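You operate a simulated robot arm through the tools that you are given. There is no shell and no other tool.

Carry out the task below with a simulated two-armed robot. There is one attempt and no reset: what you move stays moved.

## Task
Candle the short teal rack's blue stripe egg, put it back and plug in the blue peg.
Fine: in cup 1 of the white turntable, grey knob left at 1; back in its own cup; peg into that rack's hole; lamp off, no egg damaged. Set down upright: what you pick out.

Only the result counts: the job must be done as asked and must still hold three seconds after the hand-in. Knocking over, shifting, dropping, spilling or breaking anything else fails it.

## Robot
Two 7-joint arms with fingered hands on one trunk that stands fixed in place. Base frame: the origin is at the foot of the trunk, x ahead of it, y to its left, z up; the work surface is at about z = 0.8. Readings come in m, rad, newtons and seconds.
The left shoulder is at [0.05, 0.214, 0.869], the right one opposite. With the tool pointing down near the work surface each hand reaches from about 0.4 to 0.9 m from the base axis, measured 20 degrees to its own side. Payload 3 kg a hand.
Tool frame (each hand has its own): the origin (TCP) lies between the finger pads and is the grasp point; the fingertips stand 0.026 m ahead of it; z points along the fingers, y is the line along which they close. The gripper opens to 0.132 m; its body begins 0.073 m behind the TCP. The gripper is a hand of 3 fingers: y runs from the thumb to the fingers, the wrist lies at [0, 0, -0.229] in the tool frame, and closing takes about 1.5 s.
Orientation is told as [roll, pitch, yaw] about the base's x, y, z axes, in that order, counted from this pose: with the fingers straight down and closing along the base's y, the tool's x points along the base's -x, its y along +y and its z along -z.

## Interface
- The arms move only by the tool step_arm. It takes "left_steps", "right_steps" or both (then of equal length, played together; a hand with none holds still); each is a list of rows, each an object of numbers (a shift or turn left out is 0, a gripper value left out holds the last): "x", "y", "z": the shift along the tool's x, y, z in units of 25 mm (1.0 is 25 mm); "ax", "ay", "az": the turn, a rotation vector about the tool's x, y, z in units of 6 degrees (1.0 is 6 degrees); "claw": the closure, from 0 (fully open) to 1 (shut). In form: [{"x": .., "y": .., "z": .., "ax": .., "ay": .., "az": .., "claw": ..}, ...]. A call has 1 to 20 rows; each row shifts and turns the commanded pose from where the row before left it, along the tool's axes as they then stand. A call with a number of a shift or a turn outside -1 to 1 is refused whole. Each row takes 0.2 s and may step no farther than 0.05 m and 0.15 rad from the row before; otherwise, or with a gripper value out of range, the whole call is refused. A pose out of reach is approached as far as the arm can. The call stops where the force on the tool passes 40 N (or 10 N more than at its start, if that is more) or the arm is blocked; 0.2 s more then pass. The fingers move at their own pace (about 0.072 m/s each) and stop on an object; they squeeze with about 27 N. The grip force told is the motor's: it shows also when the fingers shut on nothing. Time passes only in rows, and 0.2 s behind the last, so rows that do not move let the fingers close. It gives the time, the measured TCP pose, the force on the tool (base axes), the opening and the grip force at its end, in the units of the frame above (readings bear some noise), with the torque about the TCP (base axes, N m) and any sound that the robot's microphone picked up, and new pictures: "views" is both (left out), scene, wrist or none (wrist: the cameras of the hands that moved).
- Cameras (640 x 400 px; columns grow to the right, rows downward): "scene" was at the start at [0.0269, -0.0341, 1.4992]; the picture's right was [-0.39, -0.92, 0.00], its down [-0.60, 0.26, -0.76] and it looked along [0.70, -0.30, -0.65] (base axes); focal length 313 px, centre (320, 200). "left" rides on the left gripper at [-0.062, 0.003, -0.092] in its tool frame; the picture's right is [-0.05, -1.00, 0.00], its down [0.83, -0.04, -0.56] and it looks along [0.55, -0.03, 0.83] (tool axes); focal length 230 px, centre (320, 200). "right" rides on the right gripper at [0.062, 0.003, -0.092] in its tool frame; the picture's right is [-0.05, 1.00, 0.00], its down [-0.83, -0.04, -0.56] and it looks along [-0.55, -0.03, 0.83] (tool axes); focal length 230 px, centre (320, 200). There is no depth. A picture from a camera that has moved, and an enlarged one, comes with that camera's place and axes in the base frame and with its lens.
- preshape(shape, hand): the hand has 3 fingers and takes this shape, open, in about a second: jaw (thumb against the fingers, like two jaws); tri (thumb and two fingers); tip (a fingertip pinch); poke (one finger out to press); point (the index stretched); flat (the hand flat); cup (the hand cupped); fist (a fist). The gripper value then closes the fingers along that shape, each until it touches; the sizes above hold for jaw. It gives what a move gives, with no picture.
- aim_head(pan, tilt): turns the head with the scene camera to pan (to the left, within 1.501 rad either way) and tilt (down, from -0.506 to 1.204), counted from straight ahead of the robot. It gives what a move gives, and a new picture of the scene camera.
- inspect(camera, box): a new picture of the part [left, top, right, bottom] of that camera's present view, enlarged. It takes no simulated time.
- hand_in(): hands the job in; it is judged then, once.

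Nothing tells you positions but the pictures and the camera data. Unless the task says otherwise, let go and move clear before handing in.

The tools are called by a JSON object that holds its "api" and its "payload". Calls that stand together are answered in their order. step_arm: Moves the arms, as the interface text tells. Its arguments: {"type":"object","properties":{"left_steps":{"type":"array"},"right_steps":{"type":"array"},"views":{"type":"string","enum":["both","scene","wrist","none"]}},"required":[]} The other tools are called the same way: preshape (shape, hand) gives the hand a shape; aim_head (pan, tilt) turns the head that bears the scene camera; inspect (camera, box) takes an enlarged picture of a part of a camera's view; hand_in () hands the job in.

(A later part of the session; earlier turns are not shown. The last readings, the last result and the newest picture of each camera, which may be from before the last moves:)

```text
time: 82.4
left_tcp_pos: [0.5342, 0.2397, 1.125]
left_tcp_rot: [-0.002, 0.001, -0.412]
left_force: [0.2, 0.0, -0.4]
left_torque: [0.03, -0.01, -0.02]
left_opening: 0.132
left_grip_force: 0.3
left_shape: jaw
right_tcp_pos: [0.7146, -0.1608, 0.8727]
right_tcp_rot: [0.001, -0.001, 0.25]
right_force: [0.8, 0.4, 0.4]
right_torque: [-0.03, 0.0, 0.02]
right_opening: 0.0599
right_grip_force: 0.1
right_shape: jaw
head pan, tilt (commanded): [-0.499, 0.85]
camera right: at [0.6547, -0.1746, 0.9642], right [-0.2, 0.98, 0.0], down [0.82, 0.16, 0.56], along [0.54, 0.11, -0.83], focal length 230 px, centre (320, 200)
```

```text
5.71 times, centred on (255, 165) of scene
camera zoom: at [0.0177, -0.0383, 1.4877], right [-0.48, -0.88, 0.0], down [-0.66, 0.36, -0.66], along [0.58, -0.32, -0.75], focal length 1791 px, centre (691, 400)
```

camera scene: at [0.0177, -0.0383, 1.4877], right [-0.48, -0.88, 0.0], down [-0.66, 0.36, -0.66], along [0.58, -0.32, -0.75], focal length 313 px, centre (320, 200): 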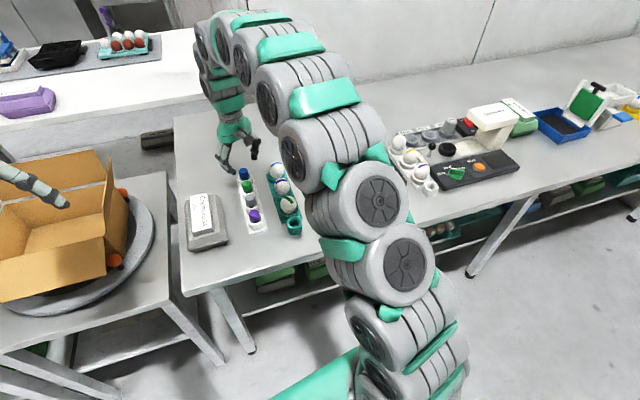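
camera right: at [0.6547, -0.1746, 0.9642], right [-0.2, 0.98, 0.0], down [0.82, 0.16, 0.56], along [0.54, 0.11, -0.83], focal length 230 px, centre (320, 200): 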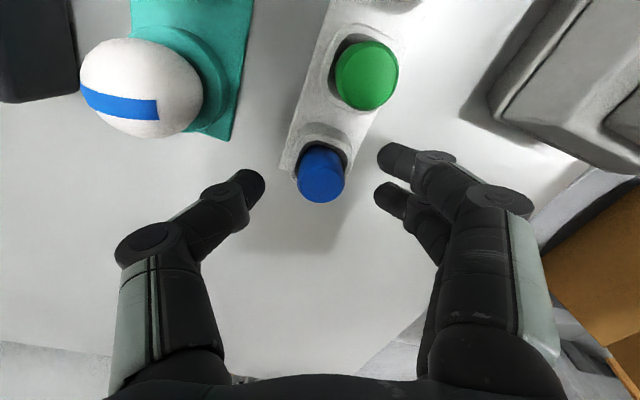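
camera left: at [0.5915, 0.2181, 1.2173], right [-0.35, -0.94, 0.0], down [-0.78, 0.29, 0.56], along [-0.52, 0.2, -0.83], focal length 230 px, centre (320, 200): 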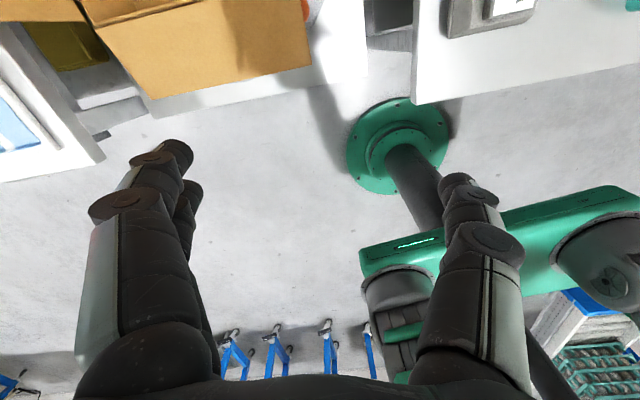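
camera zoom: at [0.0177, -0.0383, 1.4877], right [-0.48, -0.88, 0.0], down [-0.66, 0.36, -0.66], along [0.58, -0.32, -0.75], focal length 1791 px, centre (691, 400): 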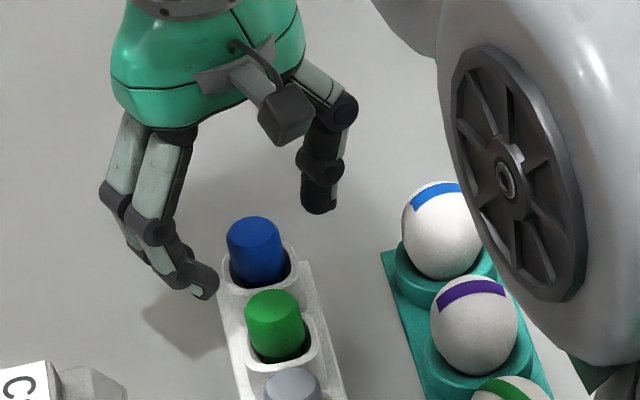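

The peg is centred between the fingers. Lowering to 0.860 (tips just above the socket rim), then closing.

{"api": "step_arm", "payload": {"right_steps": [{"x": -0.03, "z": 0.25}, {"z": 0.25}, {}, {"claw": 0.62}, {}, {"claw": 0.68}, {}, {"claw": 0.72}, {}, {}], "views": "wrist"}}

{"api": "inspect", "payload": {"camera": "right", "box": [220, 110, 420, 250]}}

{"api": "inspect", "payload": {"camera": "scene", "box": [210, 130, 300, 200]}}

```text
time: 84.6
left_tcp_pos: [0.5326, 0.2382, 1.1249]
left_tcp_rot: [0.0, 0.0, -0.413]
left_force: [0.2, 0.0, -0.7]
left_torque: [0.01, 0.01, -0.01]
left_opening: 0.132
left_grip_force: 0.1
left_shape: jaw
right_tcp_pos: [0.7157, -0.1622, 0.8587]
right_tcp_rot: [0.0, -0.001, 0.248]
right_force: [0.8, 0.7, -0.3]
right_torque: [0.0, 0.01, 0.0]
right_opening: 0.0373
right_grip_force: 0.0
right_shape: jaw
head pan, tilt (commanded): [-0.499, 0.85]
camera right: at [0.6554, -0.1746, 0.9517], right [-0.2, 0.98, 0.0], down [0.82, 0.16, 0.55], along [0.54, 0.11, -0.83], focal length 230 px, centre (320, 200)
```

right: 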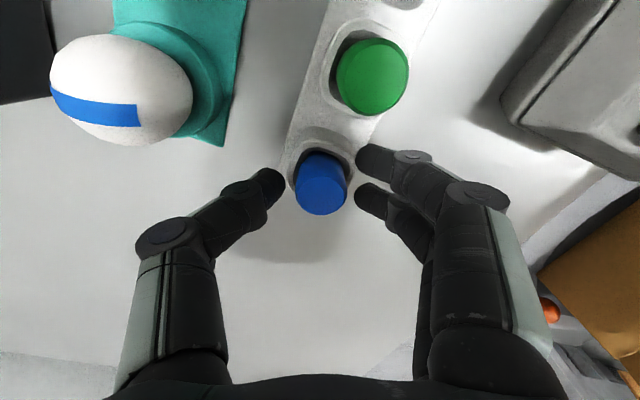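

```text
2.86 times, centred on (320, 180) of right
camera zoom: at [0.6554, -0.1746, 0.9517], right [-0.2, 0.98, 0.0], down [0.82, 0.16, 0.55], along [0.54, 0.11, -0.83], focal length 657 px, centre (320, 257)
```

zoom: 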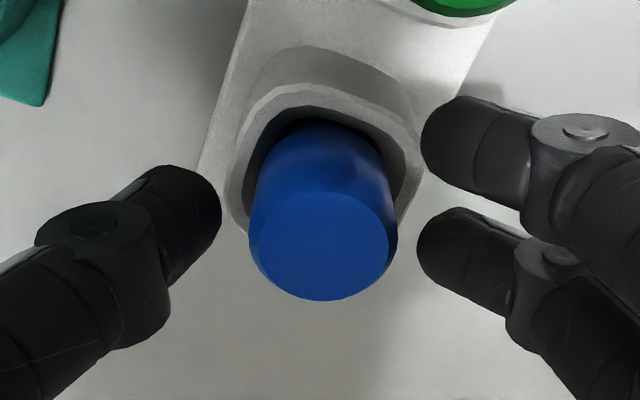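

```text
5.71 times, centred on (255, 165) of scene
camera zoom: at [0.0177, -0.0383, 1.4877], right [-0.48, -0.88, 0.0], down [-0.66, 0.36, -0.66], along [0.58, -0.32, -0.75], focal length 1791 px, centre (691, 400)
```

zoom: 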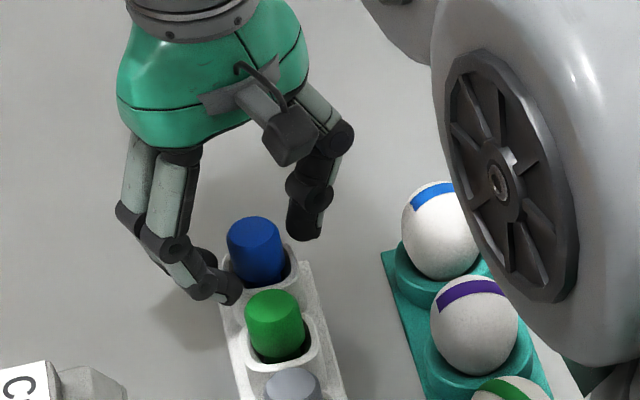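

{"api": "step_arm", "payload": {"right_steps": [{"x": -0.06}, {"claw": 0.75}, {}, {"claw": 0.77}, {}, {"claw": 0.79}, {}, {}], "views": "wrist"}}

{"api": "inspect", "payload": {"camera": "right", "box": [220, 110, 420, 250]}}

```text
time: 86.4
left_tcp_pos: [0.5334, 0.2384, 1.1244]
left_tcp_rot: [-0.001, 0.001, -0.413]
left_force: [0.3, 0.4, 0.0]
left_torque: [-0.02, -0.03, -0.02]
left_opening: 0.1321
left_grip_force: 0.2
left_shape: jaw
right_tcp_pos: [0.7173, -0.1614, 0.8606]
right_tcp_rot: [-0.001, 0.0, 0.249]
right_force: [0.2, -0.8, -0.1]
right_torque: [0.05, 0.02, 0.04]
right_opening: 0.0282
right_grip_force: 0.0
right_shape: jaw
head pan, tilt (commanded): [-0.499, 0.85]
camera right: at [0.657, -0.1744, 0.9513], right [-0.2, 0.98, 0.0], down [0.82, 0.16, 0.55], along [0.54, 0.11, -0.83], focal length 230 px, centre (320, 200)
```

right: 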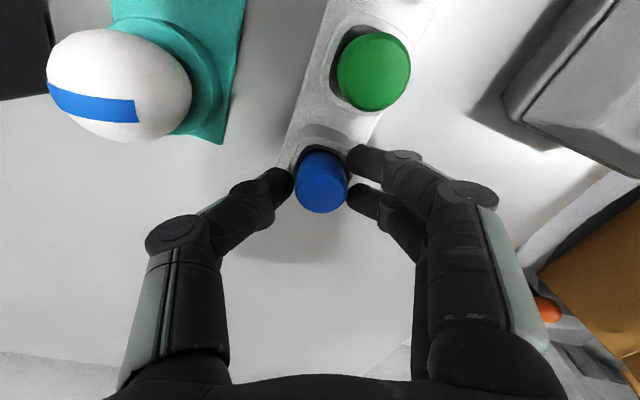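

```text
2.86 times, centred on (320, 180) of right
camera zoom: at [0.657, -0.1744, 0.9513], right [-0.2, 0.98, 0.0], down [0.82, 0.16, 0.55], along [0.54, 0.11, -0.83], focal length 657 px, centre (320, 257)
```

zoom: 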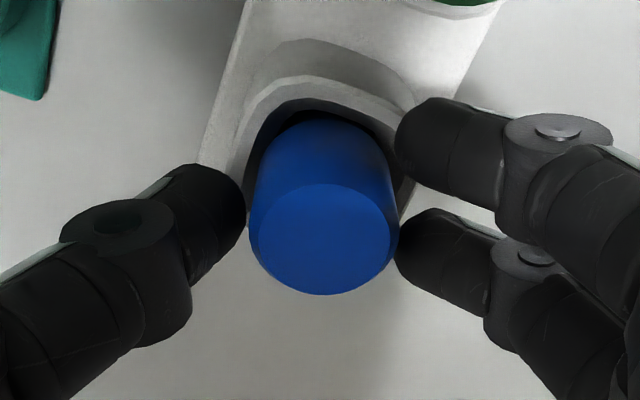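

{"api": "step_arm", "payload": {"right_steps": [{"claw": 0.81}, {}, {"claw": 0.83}, {}, {}], "views": "wrist"}}

{"api": "inspect", "payload": {"camera": "right", "box": [220, 110, 420, 250]}}

```text
time: 87.6
left_tcp_pos: [0.533, 0.2396, 1.1239]
left_tcp_rot: [0.0, -0.002, -0.413]
left_force: [-0.1, 0.9, 0.3]
left_torque: [0.0, 0.0, 0.01]
left_opening: 0.1316
left_grip_force: 0.1
left_shape: jaw
right_tcp_pos: [0.7177, -0.162, 0.8586]
right_tcp_rot: [-0.001, 0.001, 0.248]
right_force: [0.6, 0.3, 0.0]
right_torque: [-0.01, -0.03, -0.03]
right_opening: 0.0229
right_grip_force: 0.0
right_shape: jaw
head pan, tilt (commanded): [-0.499, 0.85]
camera right: at [0.6571, -0.1744, 0.9513], right [-0.2, 0.98, 0.0], down [0.82, 0.16, 0.56], along [0.54, 0.11, -0.83], focal length 230 px, centre (320, 200)
```

right: 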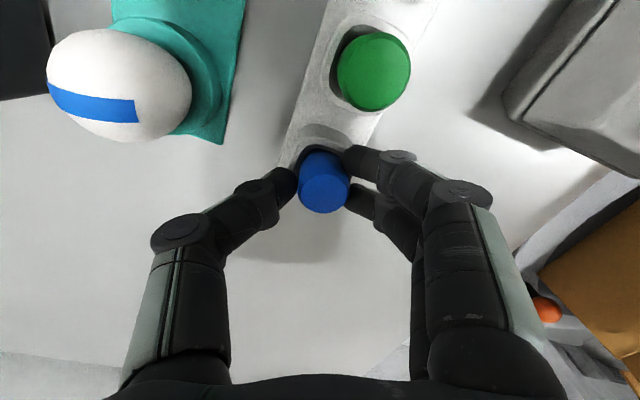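

```text
2.86 times, centred on (320, 180) of right
camera zoom: at [0.6571, -0.1744, 0.9513], right [-0.2, 0.98, 0.0], down [0.82, 0.16, 0.56], along [0.54, 0.11, -0.83], focal length 657 px, centre (320, 257)
```

zoom: 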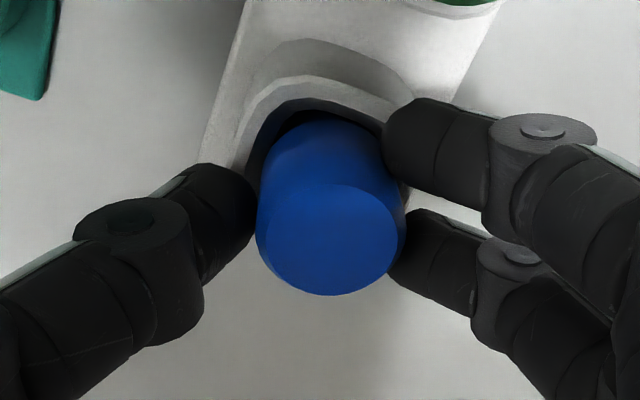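

{"api": "step_arm", "payload": {"right_steps": [{"claw": 0.85}, {}, {"claw": 0.87}, {}, {}], "views": "wrist"}}

{"api": "inspect", "payload": {"camera": "right", "box": [220, 110, 420, 250]}}

{"api": "inspect", "payload": {"camera": "scene", "box": [210, 130, 300, 200]}}

```text
time: 88.8
left_tcp_pos: [0.5341, 0.239, 1.125]
left_tcp_rot: [0.001, 0.0, -0.412]
left_force: [0.3, -0.3, 0.0]
left_torque: [-0.02, 0.0, -0.02]
left_opening: 0.1317
left_grip_force: 0.0
left_shape: jaw
right_tcp_pos: [0.7179, -0.161, 0.8599]
right_tcp_rot: [0.002, 0.001, 0.249]
right_force: [-0.3, 0.7, 0.2]
right_torque: [-0.02, 0.02, 0.01]
right_opening: 0.018
right_grip_force: 0.1
right_shape: jaw
head pan, tilt (commanded): [-0.499, 0.85]
camera right: at [0.6571, -0.1744, 0.9514], right [-0.2, 0.98, 0.0], down [0.82, 0.16, 0.56], along [0.54, 0.11, -0.83], focal length 230 px, centre (320, 200)
```

right: 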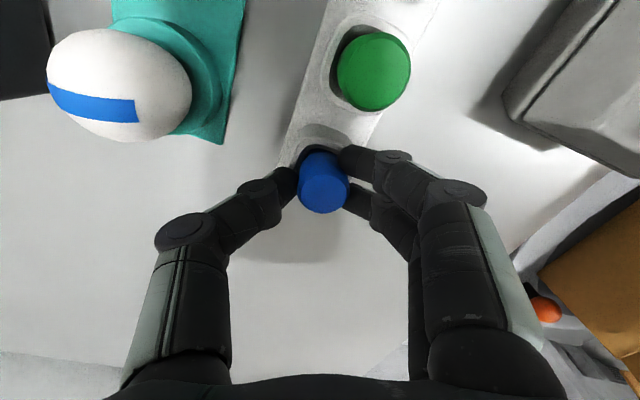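

```text
2.86 times, centred on (320, 180) of right
camera zoom: at [0.6571, -0.1744, 0.9514], right [-0.2, 0.98, 0.0], down [0.82, 0.16, 0.56], along [0.54, 0.11, -0.83], focal length 657 px, centre (320, 257)
```

zoom: 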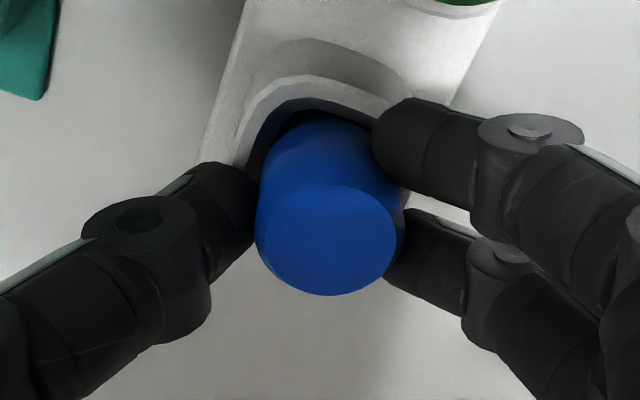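

```text
5.71 times, centred on (255, 165) of scene
camera zoom: at [0.0177, -0.0383, 1.4877], right [-0.48, -0.88, 0.0], down [-0.66, 0.36, -0.66], along [0.58, -0.32, -0.75], focal length 1791 px, centre (691, 400)
```

zoom: 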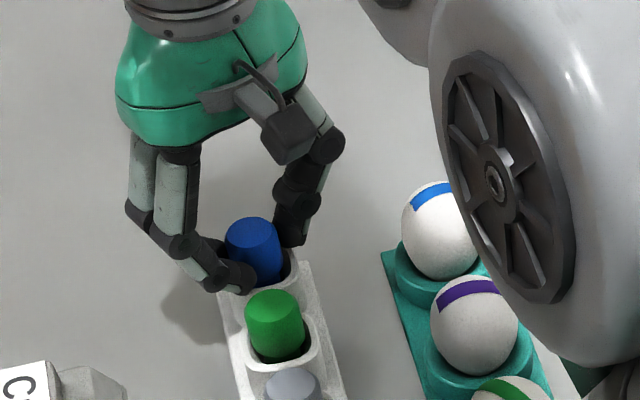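

{"api": "step_arm", "payload": {"right_steps": [{"claw": 0.885}, {}, {"claw": 0.9}, {}, {}], "views": "none"}}

{"api": "inspect", "payload": {"camera": "right", "box": [220, 110, 420, 250]}}

```text
time: 90.0
left_tcp_pos: [0.5332, 0.2381, 1.1257]
left_tcp_rot: [-0.002, 0.001, -0.412]
left_force: [0.6, 0.7, 0.2]
left_torque: [0.01, -0.02, 0.01]
left_opening: 0.1319
left_grip_force: 0.0
left_shape: jaw
right_tcp_pos: [0.7166, -0.1607, 0.8597]
right_tcp_rot: [0.0, -0.001, 0.25]
right_force: [-0.5, 0.0, 0.4]
right_torque: [-0.02, -0.03, 0.0]
right_opening: 0.0165
right_grip_force: 26.6
right_shape: jaw
head pan, tilt (commanded): [-0.499, 0.85]
```

```text
2.86 times, centred on (320, 180) of right
camera zoom: at [0.657, -0.1744, 0.9513], right [-0.2, 0.98, 0.0], down [0.82, 0.16, 0.56], along [0.54, 0.11, -0.83], focal length 657 px, centre (320, 257)
```

zoom: 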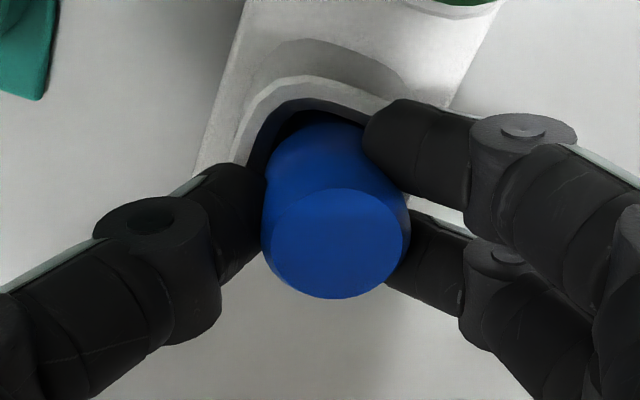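

Grip force is now 27 N. Checking the peg's attitude before lifting.

{"api": "inspect", "payload": {"camera": "scene", "box": [225, 150, 275, 200]}}

```text
8.00 times, centred on (250, 175) of scene
camera zoom: at [0.0177, -0.0383, 1.4877], right [-0.48, -0.88, 0.0], down [-0.66, 0.36, -0.66], along [0.58, -0.32, -0.75], focal length 2507 px, centre (880, 400)
```

zoom: 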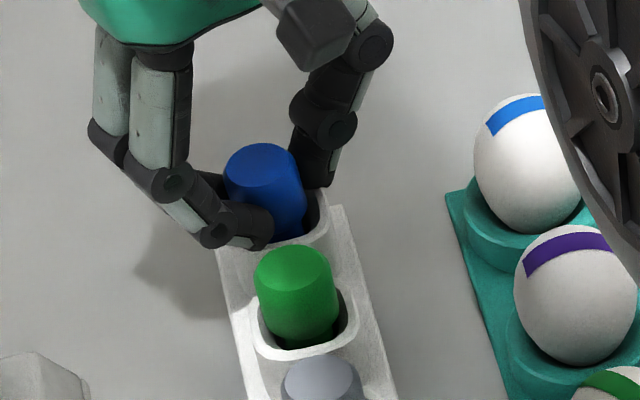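

The peg stays close to upright and the tips are above the socket rim. Lifting slowly.

{"api": "step_arm", "payload": {"right_steps": [{"z": -0.2}, {"z": -0.3}, {"z": -0.3}, {"z": -0.3}, {}], "views": "wrist"}}

{"api": "inspect", "payload": {"camera": "scene", "box": [215, 140, 275, 200]}}

{"api": "inspect", "payload": {"camera": "right", "box": [220, 110, 420, 250]}}

```text
time: 91.2
left_tcp_pos: [0.5331, 0.2398, 1.1245]
left_tcp_rot: [-0.001, -0.001, -0.413]
left_force: [-0.1, 0.5, -0.3]
left_torque: [0.0, 0.02, 0.04]
left_opening: 0.132
left_grip_force: 0.0
left_shape: jaw
right_tcp_pos: [0.7175, -0.1615, 0.8865]
right_tcp_rot: [0.0, 0.0, 0.25]
right_force: [0.2, -0.7, 0.6]
right_torque: [0.01, -0.02, -0.02]
right_opening: 0.0164
right_grip_force: 27.5
right_shape: jaw
head pan, tilt (commanded): [-0.499, 0.85]
camera right: at [0.6577, -0.1751, 0.9789], right [-0.2, 0.98, 0.0], down [0.82, 0.16, 0.55], along [0.54, 0.11, -0.83], focal length 230 px, centre (320, 200)
```

right: 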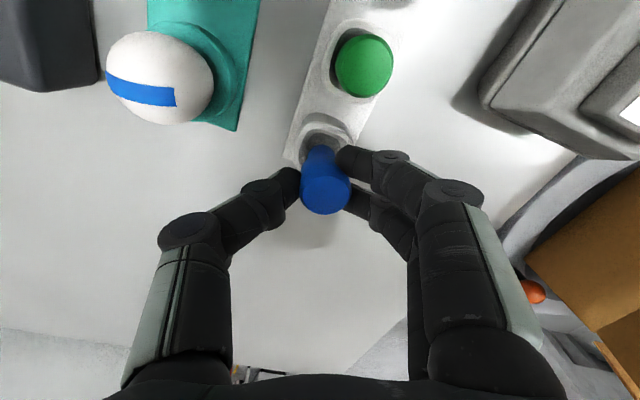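

```text
6.67 times, centred on (245, 170) of scene
camera zoom: at [0.0178, -0.0383, 1.4877], right [-0.48, -0.88, 0.0], down [-0.66, 0.36, -0.66], along [0.58, -0.32, -0.75], focal length 2089 px, centre (820, 400)
```

zoom: 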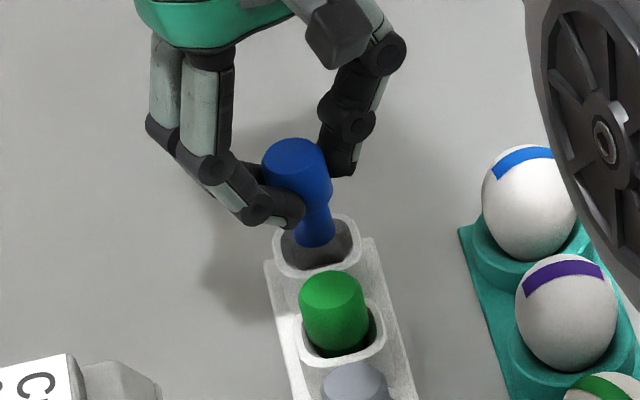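

```text
2.86 times, centred on (320, 180) of right
camera zoom: at [0.6577, -0.1751, 0.9789], right [-0.2, 0.98, 0.0], down [0.82, 0.16, 0.55], along [0.54, 0.11, -0.83], focal length 657 px, centre (320, 257)
```

zoom: 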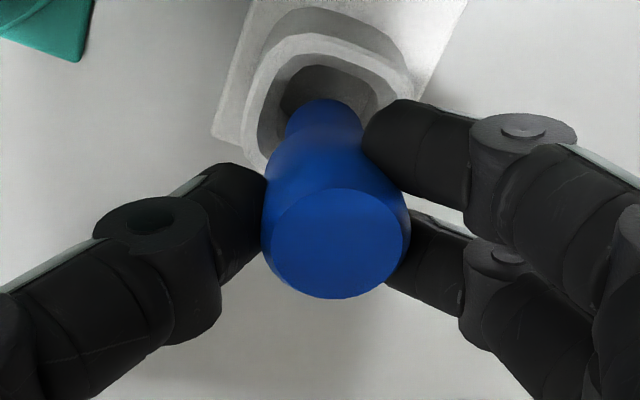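

The peg is out: it has a wide head and a narrower stem, and hangs nearly vertical. I lift it and carry it above the teal hole at about (0.490, -0.219).

{"api": "step_arm", "payload": {"right_steps": [{"z": -0.6}, {"z": -0.9}, {"z": -0.9}, {"z": -0.9}, {"z": -0.9}, {"z": -0.34}, {"x": 0.5}, {"x": 0.94, "y": 0.01}, {"x": 0.94, "y": 0.01}, {"x": 0.94, "y": 0.01}, {"x": 0.94, "y": 0.01}, {"x": 0.94, "y": 0.01}, {"x": 0.94, "y": 0.01}, {"x": 0.94, "y": 0.01}, {"x": 0.94}, {"x": 0.94}, {"x": 0.44}, {}, {}], "views": "both"}}

{"api": "inspect", "payload": {"camera": "right", "box": [220, 40, 420, 240]}}

{"api": "inspect", "payload": {"camera": "scene", "box": [230, 130, 330, 250]}}

```text
time: 95.2
left_tcp_pos: [0.5332, 0.2402, 1.1254]
left_tcp_rot: [-0.001, 0.001, -0.413]
left_force: [0.2, -0.5, 0.3]
left_torque: [0.03, -0.02, -0.01]
left_opening: 0.1318
left_grip_force: 0.0
left_shape: jaw
right_tcp_pos: [0.4895, -0.2186, 0.9997]
right_tcp_rot: [0.0, -0.001, 0.248]
right_force: [-0.9, 0.1, 0.1]
right_torque: [-0.05, 0.01, -0.02]
right_opening: 0.0166
right_grip_force: 27.0
right_shape: jaw
head pan, tilt (commanded): [-0.499, 0.85]
camera scene: at [0.0177, -0.0383, 1.4877], right [-0.48, -0.88, 0.0], down [-0.66, 0.36, -0.66], along [0.58, -0.32, -0.75], focal length 313 px, centre (320, 200)
camera right: at [0.4294, -0.231, 1.0911], right [-0.2, 0.98, 0.0], down [0.82, 0.16, 0.56], along [0.54, 0.11, -0.83], focal length 230 px, centre (320, 200)
```

scene: 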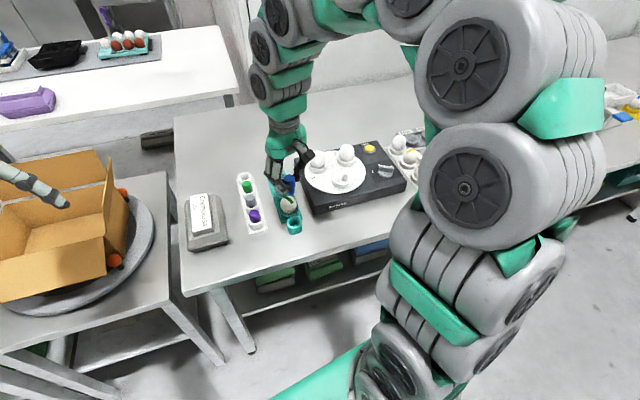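
right: 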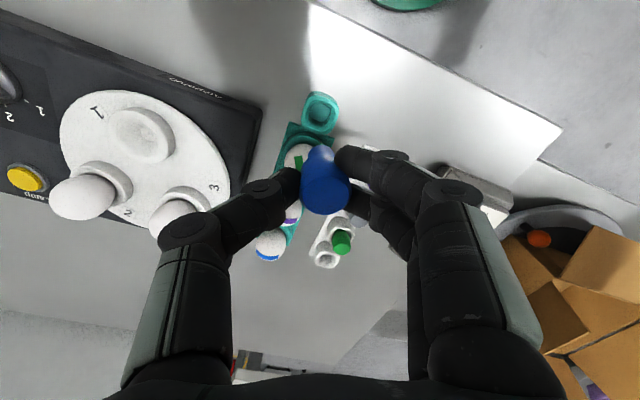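

```text
2.00 times, centred on (320, 140) of right
camera zoom: at [0.4294, -0.231, 1.0911], right [-0.2, 0.98, 0.0], down [0.82, 0.16, 0.56], along [0.54, 0.11, -0.83], focal length 460 px, centre (320, 320)
```

zoom: 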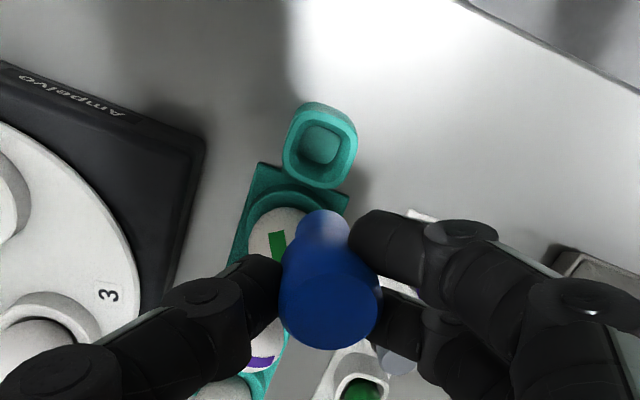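

```text
3.33 times, centred on (280, 190) of scene
camera zoom: at [0.0177, -0.0383, 1.4877], right [-0.48, -0.88, 0.0], down [-0.66, 0.36, -0.66], along [0.58, -0.32, -0.75], focal length 1044 px, centre (453, 233)
```

zoom: 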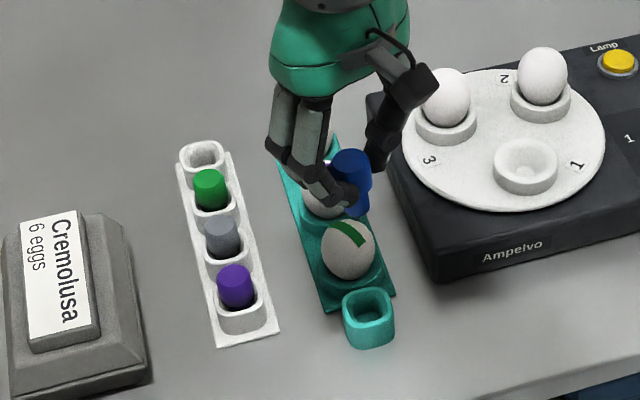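

The peg hangs above the hole (estimated about (0.489, -0.2195)). Descending to just above the rim to check alignment.

{"api": "step_arm", "payload": {"right_steps": [{"z": 0.6}, {"z": 0.8}, {"z": 0.8}, {"z": 0.8}, {"z": 0.6}, {}], "views": "both"}}

{"api": "inspect", "payload": {"camera": "right", "box": [220, 60, 420, 240]}}

{"api": "inspect", "payload": {"camera": "scene", "box": [260, 170, 330, 245]}}

```text
time: 96.6
left_tcp_pos: [0.5344, 0.2385, 1.1243]
left_tcp_rot: [0.0, 0.0, -0.411]
left_force: [-0.4, 0.6, 0.2]
left_torque: [0.02, 0.02, 0.03]
left_opening: 0.1321
left_grip_force: 0.1
left_shape: jaw
right_tcp_pos: [0.4881, -0.2193, 0.9105]
right_tcp_rot: [-0.001, 0.0, 0.25]
right_force: [-0.3, -0.2, -1.1]
right_torque: [-0.01, 0.01, -0.02]
right_opening: 0.0164
right_grip_force: 26.5
right_shape: jaw
head pan, tilt (commanded): [-0.499, 0.85]
camera scene: at [0.0177, -0.0383, 1.4877], right [-0.48, -0.88, 0.0], down [-0.66, 0.36, -0.66], along [0.58, -0.32, -0.75], focal length 313 px, centre (320, 200)
camera right: at [0.4288, -0.2313, 1.0021], right [-0.2, 0.98, 0.0], down [0.82, 0.16, 0.56], along [0.54, 0.11, -0.83], focal length 230 px, centre (320, 200)
```

scene: 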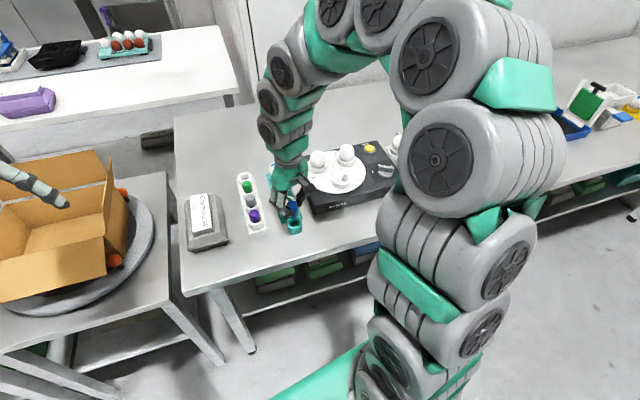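
right: 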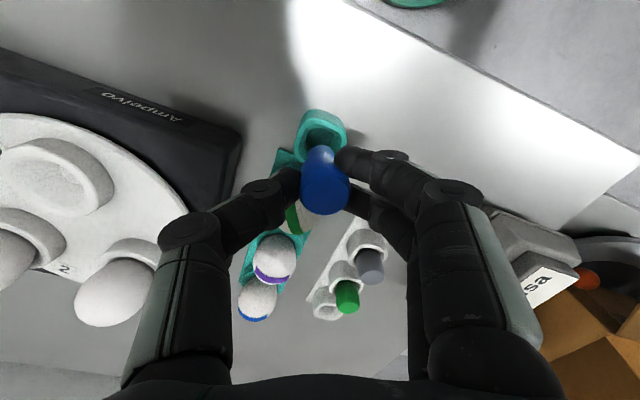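

```text
2.22 times, centred on (320, 150) of right
camera zoom: at [0.4288, -0.2313, 1.0021], right [-0.2, 0.98, 0.0], down [0.82, 0.16, 0.56], along [0.54, 0.11, -0.83], focal length 511 px, centre (320, 311)
```

zoom: 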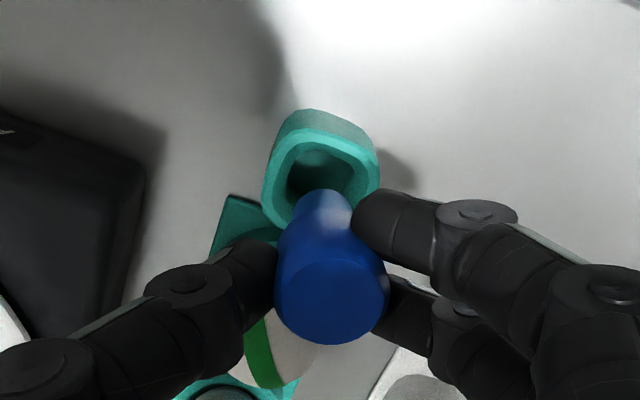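

```text
5.33 times, centred on (295, 208) of scene
camera zoom: at [0.0177, -0.0383, 1.4877], right [-0.48, -0.88, 0.0], down [-0.66, 0.36, -0.66], along [0.58, -0.32, -0.75], focal length 1671 px, centre (453, 160)
```

zoom: 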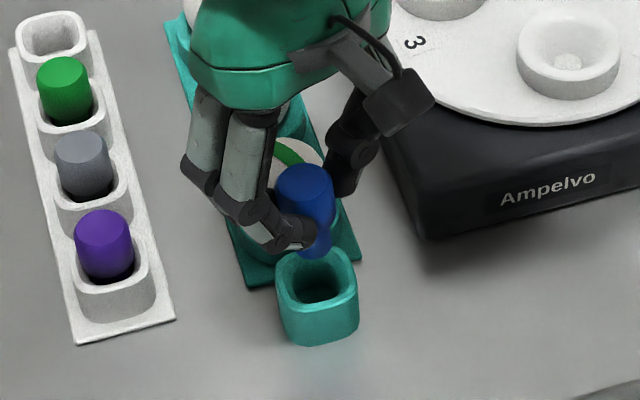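

Scene and wrist views agree the stem is centred over the hole within about 2 mm. Lowering in, watching the force.

{"api": "step_arm", "payload": {"right_steps": [{"x": 0.04, "z": 0.3}, {"z": 0.4}, {"z": 0.3}, {"z": 0.2}, {}], "views": "wrist"}}

{"api": "inspect", "payload": {"camera": "scene", "box": [260, 170, 330, 245]}}

{"api": "inspect", "payload": {"camera": "right", "box": [220, 60, 420, 240]}}

```text
time: 97.8
left_tcp_pos: [0.5333, 0.238, 1.1246]
left_tcp_rot: [0.001, -0.001, -0.411]
left_force: [0.0, -0.4, 0.0]
left_torque: [0.04, -0.01, 0.02]
left_opening: 0.1319
left_grip_force: 0.0
left_shape: jaw
right_tcp_pos: [0.4894, -0.2184, 0.8803]
right_tcp_rot: [0.0, 0.001, 0.251]
right_force: [0.8, 0.4, -0.1]
right_torque: [0.02, 0.04, 0.0]
right_opening: 0.0164
right_grip_force: 27.1
right_shape: jaw
head pan, tilt (commanded): [-0.499, 0.85]
camera right: at [0.4286, -0.2313, 0.9728], right [-0.2, 0.98, 0.0], down [0.82, 0.16, 0.56], along [0.54, 0.11, -0.83], focal length 230 px, centre (320, 200)
```

right: 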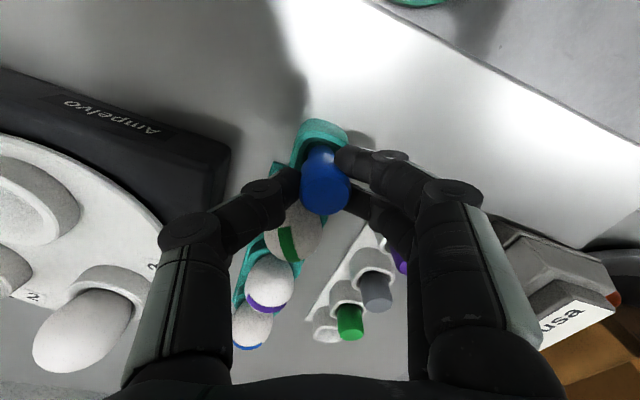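

```text
5.33 times, centred on (295, 208) of scene
camera zoom: at [0.0177, -0.0383, 1.4877], right [-0.48, -0.88, 0.0], down [-0.66, 0.36, -0.66], along [0.58, -0.32, -0.75], focal length 1671 px, centre (453, 160)
```

zoom: 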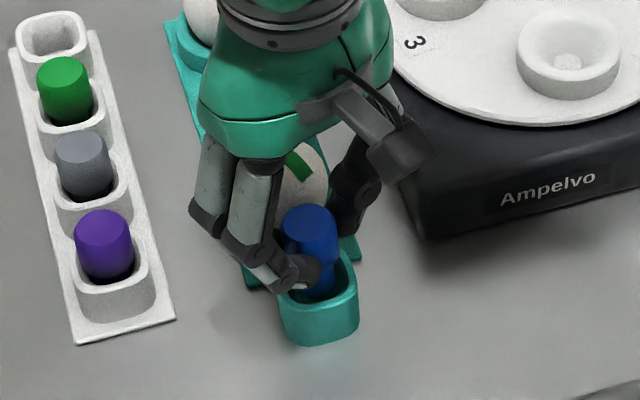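

```text
2.22 times, centred on (320, 150) of right
camera zoom: at [0.4286, -0.2313, 0.9728], right [-0.2, 0.98, 0.0], down [0.82, 0.16, 0.56], along [0.54, 0.11, -0.83], focal length 511 px, centre (320, 311)
```

zoom: 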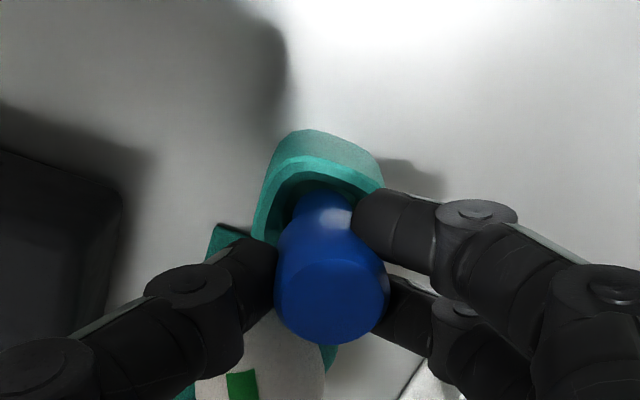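

The stem is entering the hole with no side force. Continuing down gently.

{"api": "step_arm", "payload": {"right_steps": [{"z": 0.14}, {"z": 0.14}, {"z": 0.14}, {"z": 0.1}, {}], "views": "none"}}

{"api": "inspect", "payload": {"camera": "scene", "box": [260, 170, 330, 245]}}

{"api": "inspect", "payload": {"camera": "right", "box": [220, 60, 420, 240]}}

```text
time: 99.0
left_tcp_pos: [0.5339, 0.2392, 1.1249]
left_tcp_rot: [-0.001, 0.0, -0.412]
left_force: [0.7, 0.6, -0.1]
left_torque: [-0.01, 0.02, -0.04]
left_opening: 0.1319
left_grip_force: 0.0
left_shape: jaw
right_tcp_pos: [0.4892, -0.2182, 0.8676]
right_tcp_rot: [0.0, -0.001, 0.249]
right_force: [1.1, -0.7, 0.9]
right_torque: [-0.01, -0.07, 0.0]
right_opening: 0.0165
right_grip_force: 27.2
right_shape: jaw
head pan, tilt (commanded): [-0.499, 0.85]
```

```text
5.33 times, centred on (295, 208) of scene
camera zoom: at [0.0178, -0.0383, 1.4877], right [-0.48, -0.88, 0.0], down [-0.66, 0.36, -0.66], along [0.58, -0.32, -0.75], focal length 1671 px, centre (453, 160)
```

zoom: 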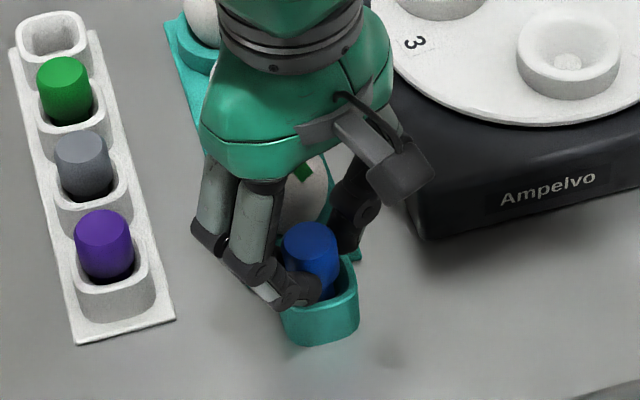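

```text
2.22 times, centred on (320, 150) of right
camera zoom: at [0.4283, -0.2306, 0.96], right [-0.2, 0.98, 0.0], down [0.82, 0.16, 0.56], along [0.54, 0.11, -0.83], focal length 511 px, centre (320, 311)
```

zoom: 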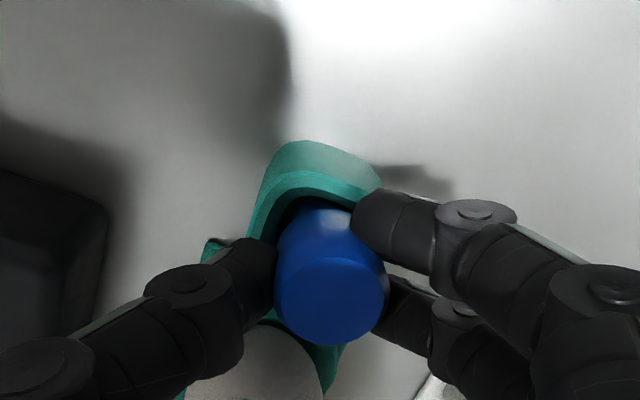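

{"api": "step_arm", "payload": {"right_steps": [{"z": 0.08}, {"z": 0.08}, {}], "views": "none"}}

{"api": "step_arm", "payload": {"right_steps": [{"z": 0.06}, {}], "views": "none"}}

```text
time: 99.8
left_tcp_pos: [0.5329, 0.2396, 1.1249]
left_tcp_rot: [0.0, -0.001, -0.413]
left_force: [-1.1, 0.8, 0.2]
left_torque: [-0.03, 0.0, -0.01]
left_opening: 0.132
left_grip_force: 0.0
left_shape: jaw
right_tcp_pos: [0.489, -0.2176, 0.8633]
right_tcp_rot: [0.0, 0.0, 0.25]
right_force: [3.8, -0.8, 0.3]
right_torque: [-0.05, -0.14, -0.01]
right_opening: 0.0163
right_grip_force: 26.9
right_shape: jaw
head pan, tilt (commanded): [-0.499, 0.85]
```

```text
time: 100.4
left_tcp_pos: [0.5324, 0.2393, 1.1242]
left_tcp_rot: [0.0, 0.0, -0.412]
left_force: [-0.1, -0.1, 0.2]
left_torque: [-0.03, 0.03, 0.01]
left_opening: 0.1322
left_grip_force: 0.0
left_shape: jaw
right_tcp_pos: [0.4891, -0.2189, 0.863]
right_tcp_rot: [0.001, -0.001, 0.249]
right_force: [2.5, -0.3, 0.7]
right_torque: [0.0, -0.12, 0.0]
right_opening: 0.016
right_grip_force: 26.9
right_shape: jaw
head pan, tilt (commanded): [-0.499, 0.85]
```

A slight side force (+x) suggests a 1 mm correction; then continue down.

{"api": "step_arm", "payload": {"right_steps": [{"x": -0.05}, {"z": 0.06}, {}], "views": "none"}}

{"api": "inspect", "payload": {"camera": "scene", "box": [260, 170, 330, 245]}}

{"api": "inspect", "payload": {"camera": "right", "box": [220, 60, 420, 240]}}

```text
time: 101.2
left_tcp_pos: [0.5335, 0.2383, 1.1245]
left_tcp_rot: [-0.002, 0.001, -0.413]
left_force: [0.8, -0.5, -0.3]
left_torque: [0.03, -0.03, 0.0]
left_opening: 0.1318
left_grip_force: 0.1
left_shape: jaw
right_tcp_pos: [0.4893, -0.2167, 0.8597]
right_tcp_rot: [0.001, 0.0, 0.25]
right_force: [-0.2, -0.2, -1.2]
right_torque: [0.0, -0.02, 0.04]
right_opening: 0.0163
right_grip_force: 27.2
right_shape: jaw
head pan, tilt (commanded): [-0.499, 0.85]
```

```text
5.33 times, centred on (295, 208) of scene
camera zoom: at [0.0177, -0.0383, 1.4877], right [-0.48, -0.88, 0.0], down [-0.66, 0.36, -0.66], along [0.58, -0.32, -0.75], focal length 1671 px, centre (453, 160)
```

zoom: 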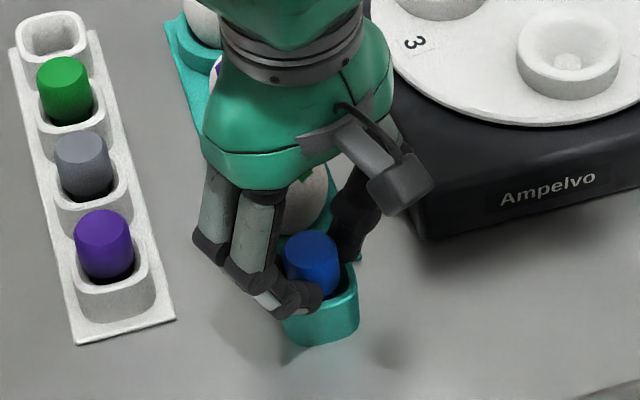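

```text
2.22 times, centred on (320, 150) of right
camera zoom: at [0.429, -0.2307, 0.9525], right [-0.2, 0.98, 0.0], down [0.82, 0.16, 0.55], along [0.54, 0.11, -0.83], focal length 511 px, centre (320, 311)
```

zoom: 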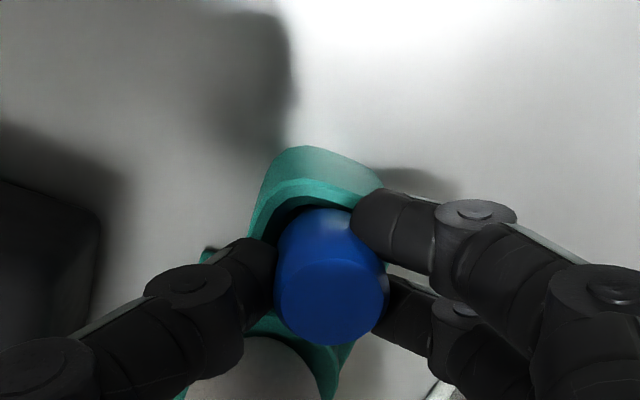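

{"api": "step_arm", "payload": {"right_steps": [{"z": 0.04}, {}], "views": "none"}}

{"api": "step_arm", "payload": {"right_steps": [{"z": 0.04}, {}], "views": "none"}}

```text
time: 101.8
left_tcp_pos: [0.5341, 0.2377, 1.1247]
left_tcp_rot: [0.001, -0.001, -0.41]
left_force: [0.0, 0.7, 0.6]
left_torque: [-0.01, -0.02, 0.02]
left_opening: 0.132
left_grip_force: 0.1
left_shape: jaw
right_tcp_pos: [0.4899, -0.2169, 0.8598]
right_tcp_rot: [0.0, -0.001, 0.249]
right_force: [0.9, 0.4, 0.5]
right_torque: [0.0, -0.02, 0.02]
right_opening: 0.0164
right_grip_force: 27.0
right_shape: jaw
head pan, tilt (commanded): [-0.499, 0.85]
```

```text
time: 102.4
left_tcp_pos: [0.5324, 0.2391, 1.1245]
left_tcp_rot: [0.001, 0.001, -0.412]
left_force: [0.0, 0.1, -0.1]
left_torque: [0.01, 0.02, 0.0]
left_opening: 0.1318
left_grip_force: 0.0
left_shape: jaw
right_tcp_pos: [0.4902, -0.2182, 0.8588]
right_tcp_rot: [-0.001, 0.001, 0.249]
right_force: [1.5, -1.7, 6.5]
right_torque: [0.06, -0.03, 0.0]
right_opening: 0.0165
right_grip_force: 27.7
right_shape: jaw
head pan, tilt (commanded): [-0.499, 0.85]
```

The peg bottomed at the same height as in its original socket (6.5 N). Releasing gently.

{"api": "step_arm", "payload": {"right_steps": [{"claw": 0.88}, {"claw": 0.86}, {"claw": 0.83}, {"claw": 0.8}, {"claw": 0.76}, {"claw": 0.72}, {"claw": 0.67}, {"claw": 0.62}, {"claw": 0.57}, {}, {}], "views": "wrist"}}

{"api": "inspect", "payload": {"camera": "right", "box": [220, 60, 420, 240]}}

{"api": "inspect", "payload": {"camera": "scene", "box": [260, 170, 330, 245]}}

```text
time: 104.8
left_tcp_pos: [0.5325, 0.2382, 1.1237]
left_tcp_rot: [-0.002, 0.002, -0.411]
left_force: [-0.4, 0.2, -0.1]
left_torque: [-0.01, -0.02, -0.02]
left_opening: 0.132
left_grip_force: 0.1
left_shape: jaw
right_tcp_pos: [0.4891, -0.2172, 0.8591]
right_tcp_rot: [-0.001, 0.0, 0.249]
right_force: [1.2, 1.1, 0.5]
right_torque: [0.02, -0.02, -0.02]
right_opening: 0.0561
right_grip_force: 0.0
right_shape: jaw
head pan, tilt (commanded): [-0.499, 0.85]
camera right: at [0.429, -0.2305, 0.9504], right [-0.2, 0.98, 0.0], down [0.82, 0.16, 0.56], along [0.54, 0.11, -0.83], focal length 230 px, centre (320, 200)
```

right: 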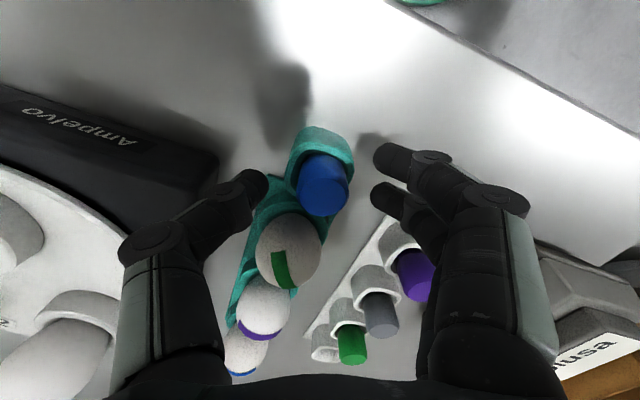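

```text
2.22 times, centred on (320, 150) of right
camera zoom: at [0.429, -0.2305, 0.9504], right [-0.2, 0.98, 0.0], down [0.82, 0.16, 0.56], along [0.54, 0.11, -0.83], focal length 511 px, centre (320, 311)
```

zoom: 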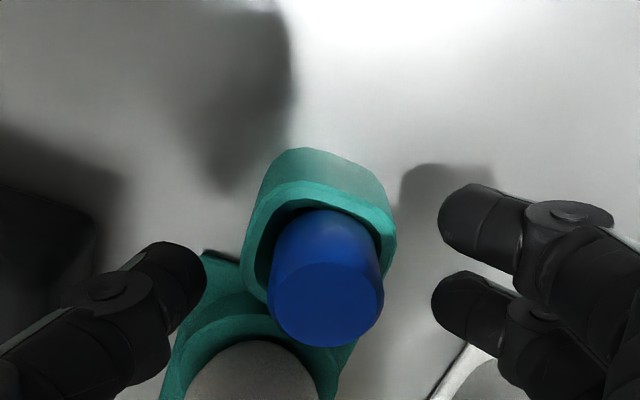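

```text
5.33 times, centred on (295, 208) of scene
camera zoom: at [0.0177, -0.0383, 1.4877], right [-0.48, -0.88, 0.0], down [-0.66, 0.36, -0.66], along [0.58, -0.32, -0.75], focal length 1671 px, centre (453, 160)
```

zoom: 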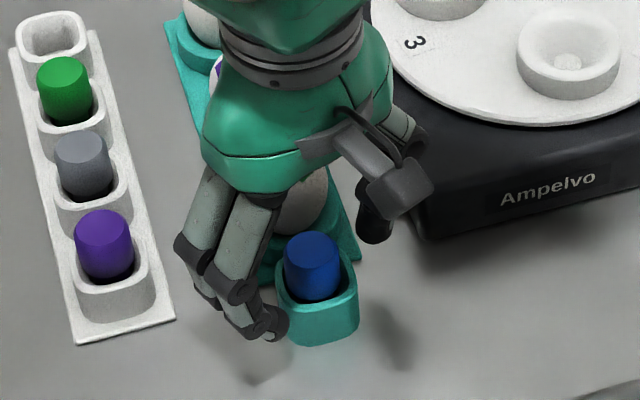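

The blue peg stands in the teal hole. Raising the hand straight up and clear.

{"api": "step_arm", "payload": {"right_steps": [{"z": -0.3}, {"z": -0.7}, {"z": -0.9}, {"z": -0.9}, {"z": -0.9}, {"z": -0.9}, {"z": -0.9}, {"z": -0.9}, {}], "views": "both"}}

{"api": "inspect", "payload": {"camera": "scene", "box": [230, 150, 330, 245]}}

{"api": "inspect", "payload": {"camera": "right", "box": [200, 70, 440, 260]}}

```text
time: 106.8
left_tcp_pos: [0.5323, 0.2394, 1.1244]
left_tcp_rot: [0.001, 0.0, -0.413]
left_force: [0.1, -0.3, 0.7]
left_torque: [0.0, 0.03, -0.03]
left_opening: 0.1321
left_grip_force: 0.0
left_shape: jaw
right_tcp_pos: [0.4884, -0.2191, 1.0189]
right_tcp_rot: [-0.001, 0.002, 0.249]
right_force: [-0.1, 0.4, 0.1]
right_torque: [0.03, 0.01, 0.01]
right_opening: 0.0565
right_grip_force: 0.1
right_shape: jaw
head pan, tilt (commanded): [-0.499, 0.85]
camera scene: at [0.0177, -0.0383, 1.4877], right [-0.48, -0.88, 0.0], down [-0.66, 0.36, -0.66], along [0.58, -0.32, -0.75], focal length 313 px, centre (320, 200)
camera right: at [0.4282, -0.2311, 1.1107], right [-0.2, 0.98, 0.0], down [0.82, 0.16, 0.55], along [0.54, 0.11, -0.83], focal length 230 px, centre (320, 200)
```

scene: 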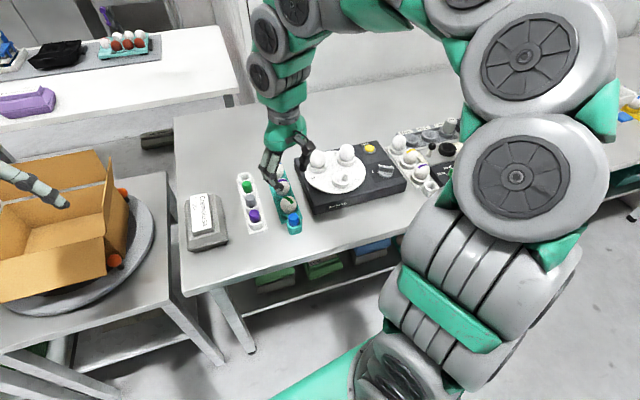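
right: 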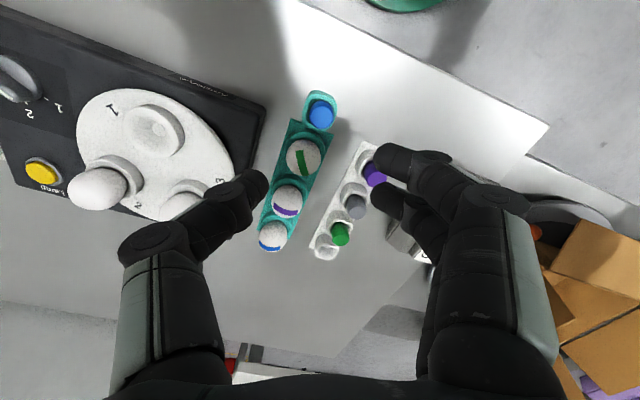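

```text
4.21 times, centred on (280, 198) of scene
camera zoom: at [0.0177, -0.0383, 1.4877], right [-0.48, -0.88, 0.0], down [-0.66, 0.36, -0.66], along [0.58, -0.32, -0.75], focal length 1319 px, centre (488, 210)
```

zoom: 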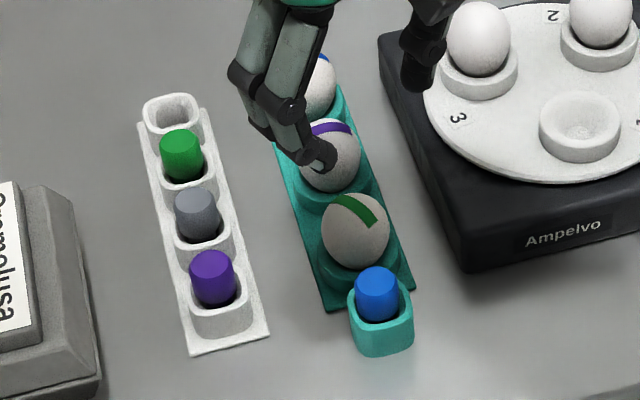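

```text
2.11 times, centred on (320, 165) of right
camera zoom: at [0.4282, -0.2311, 1.1107], right [-0.2, 0.98, 0.0], down [0.82, 0.16, 0.55], along [0.54, 0.11, -0.83], focal length 484 px, centre (320, 274)
```

zoom: 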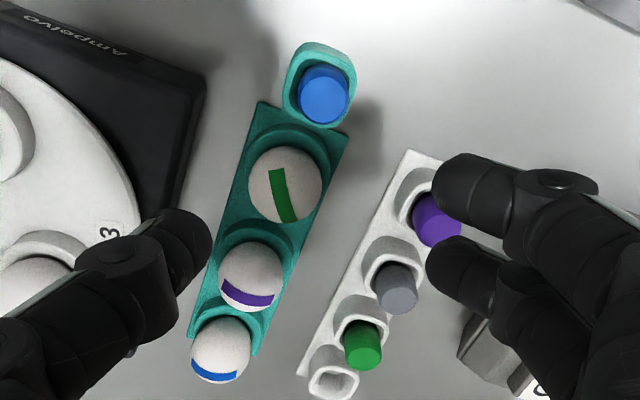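

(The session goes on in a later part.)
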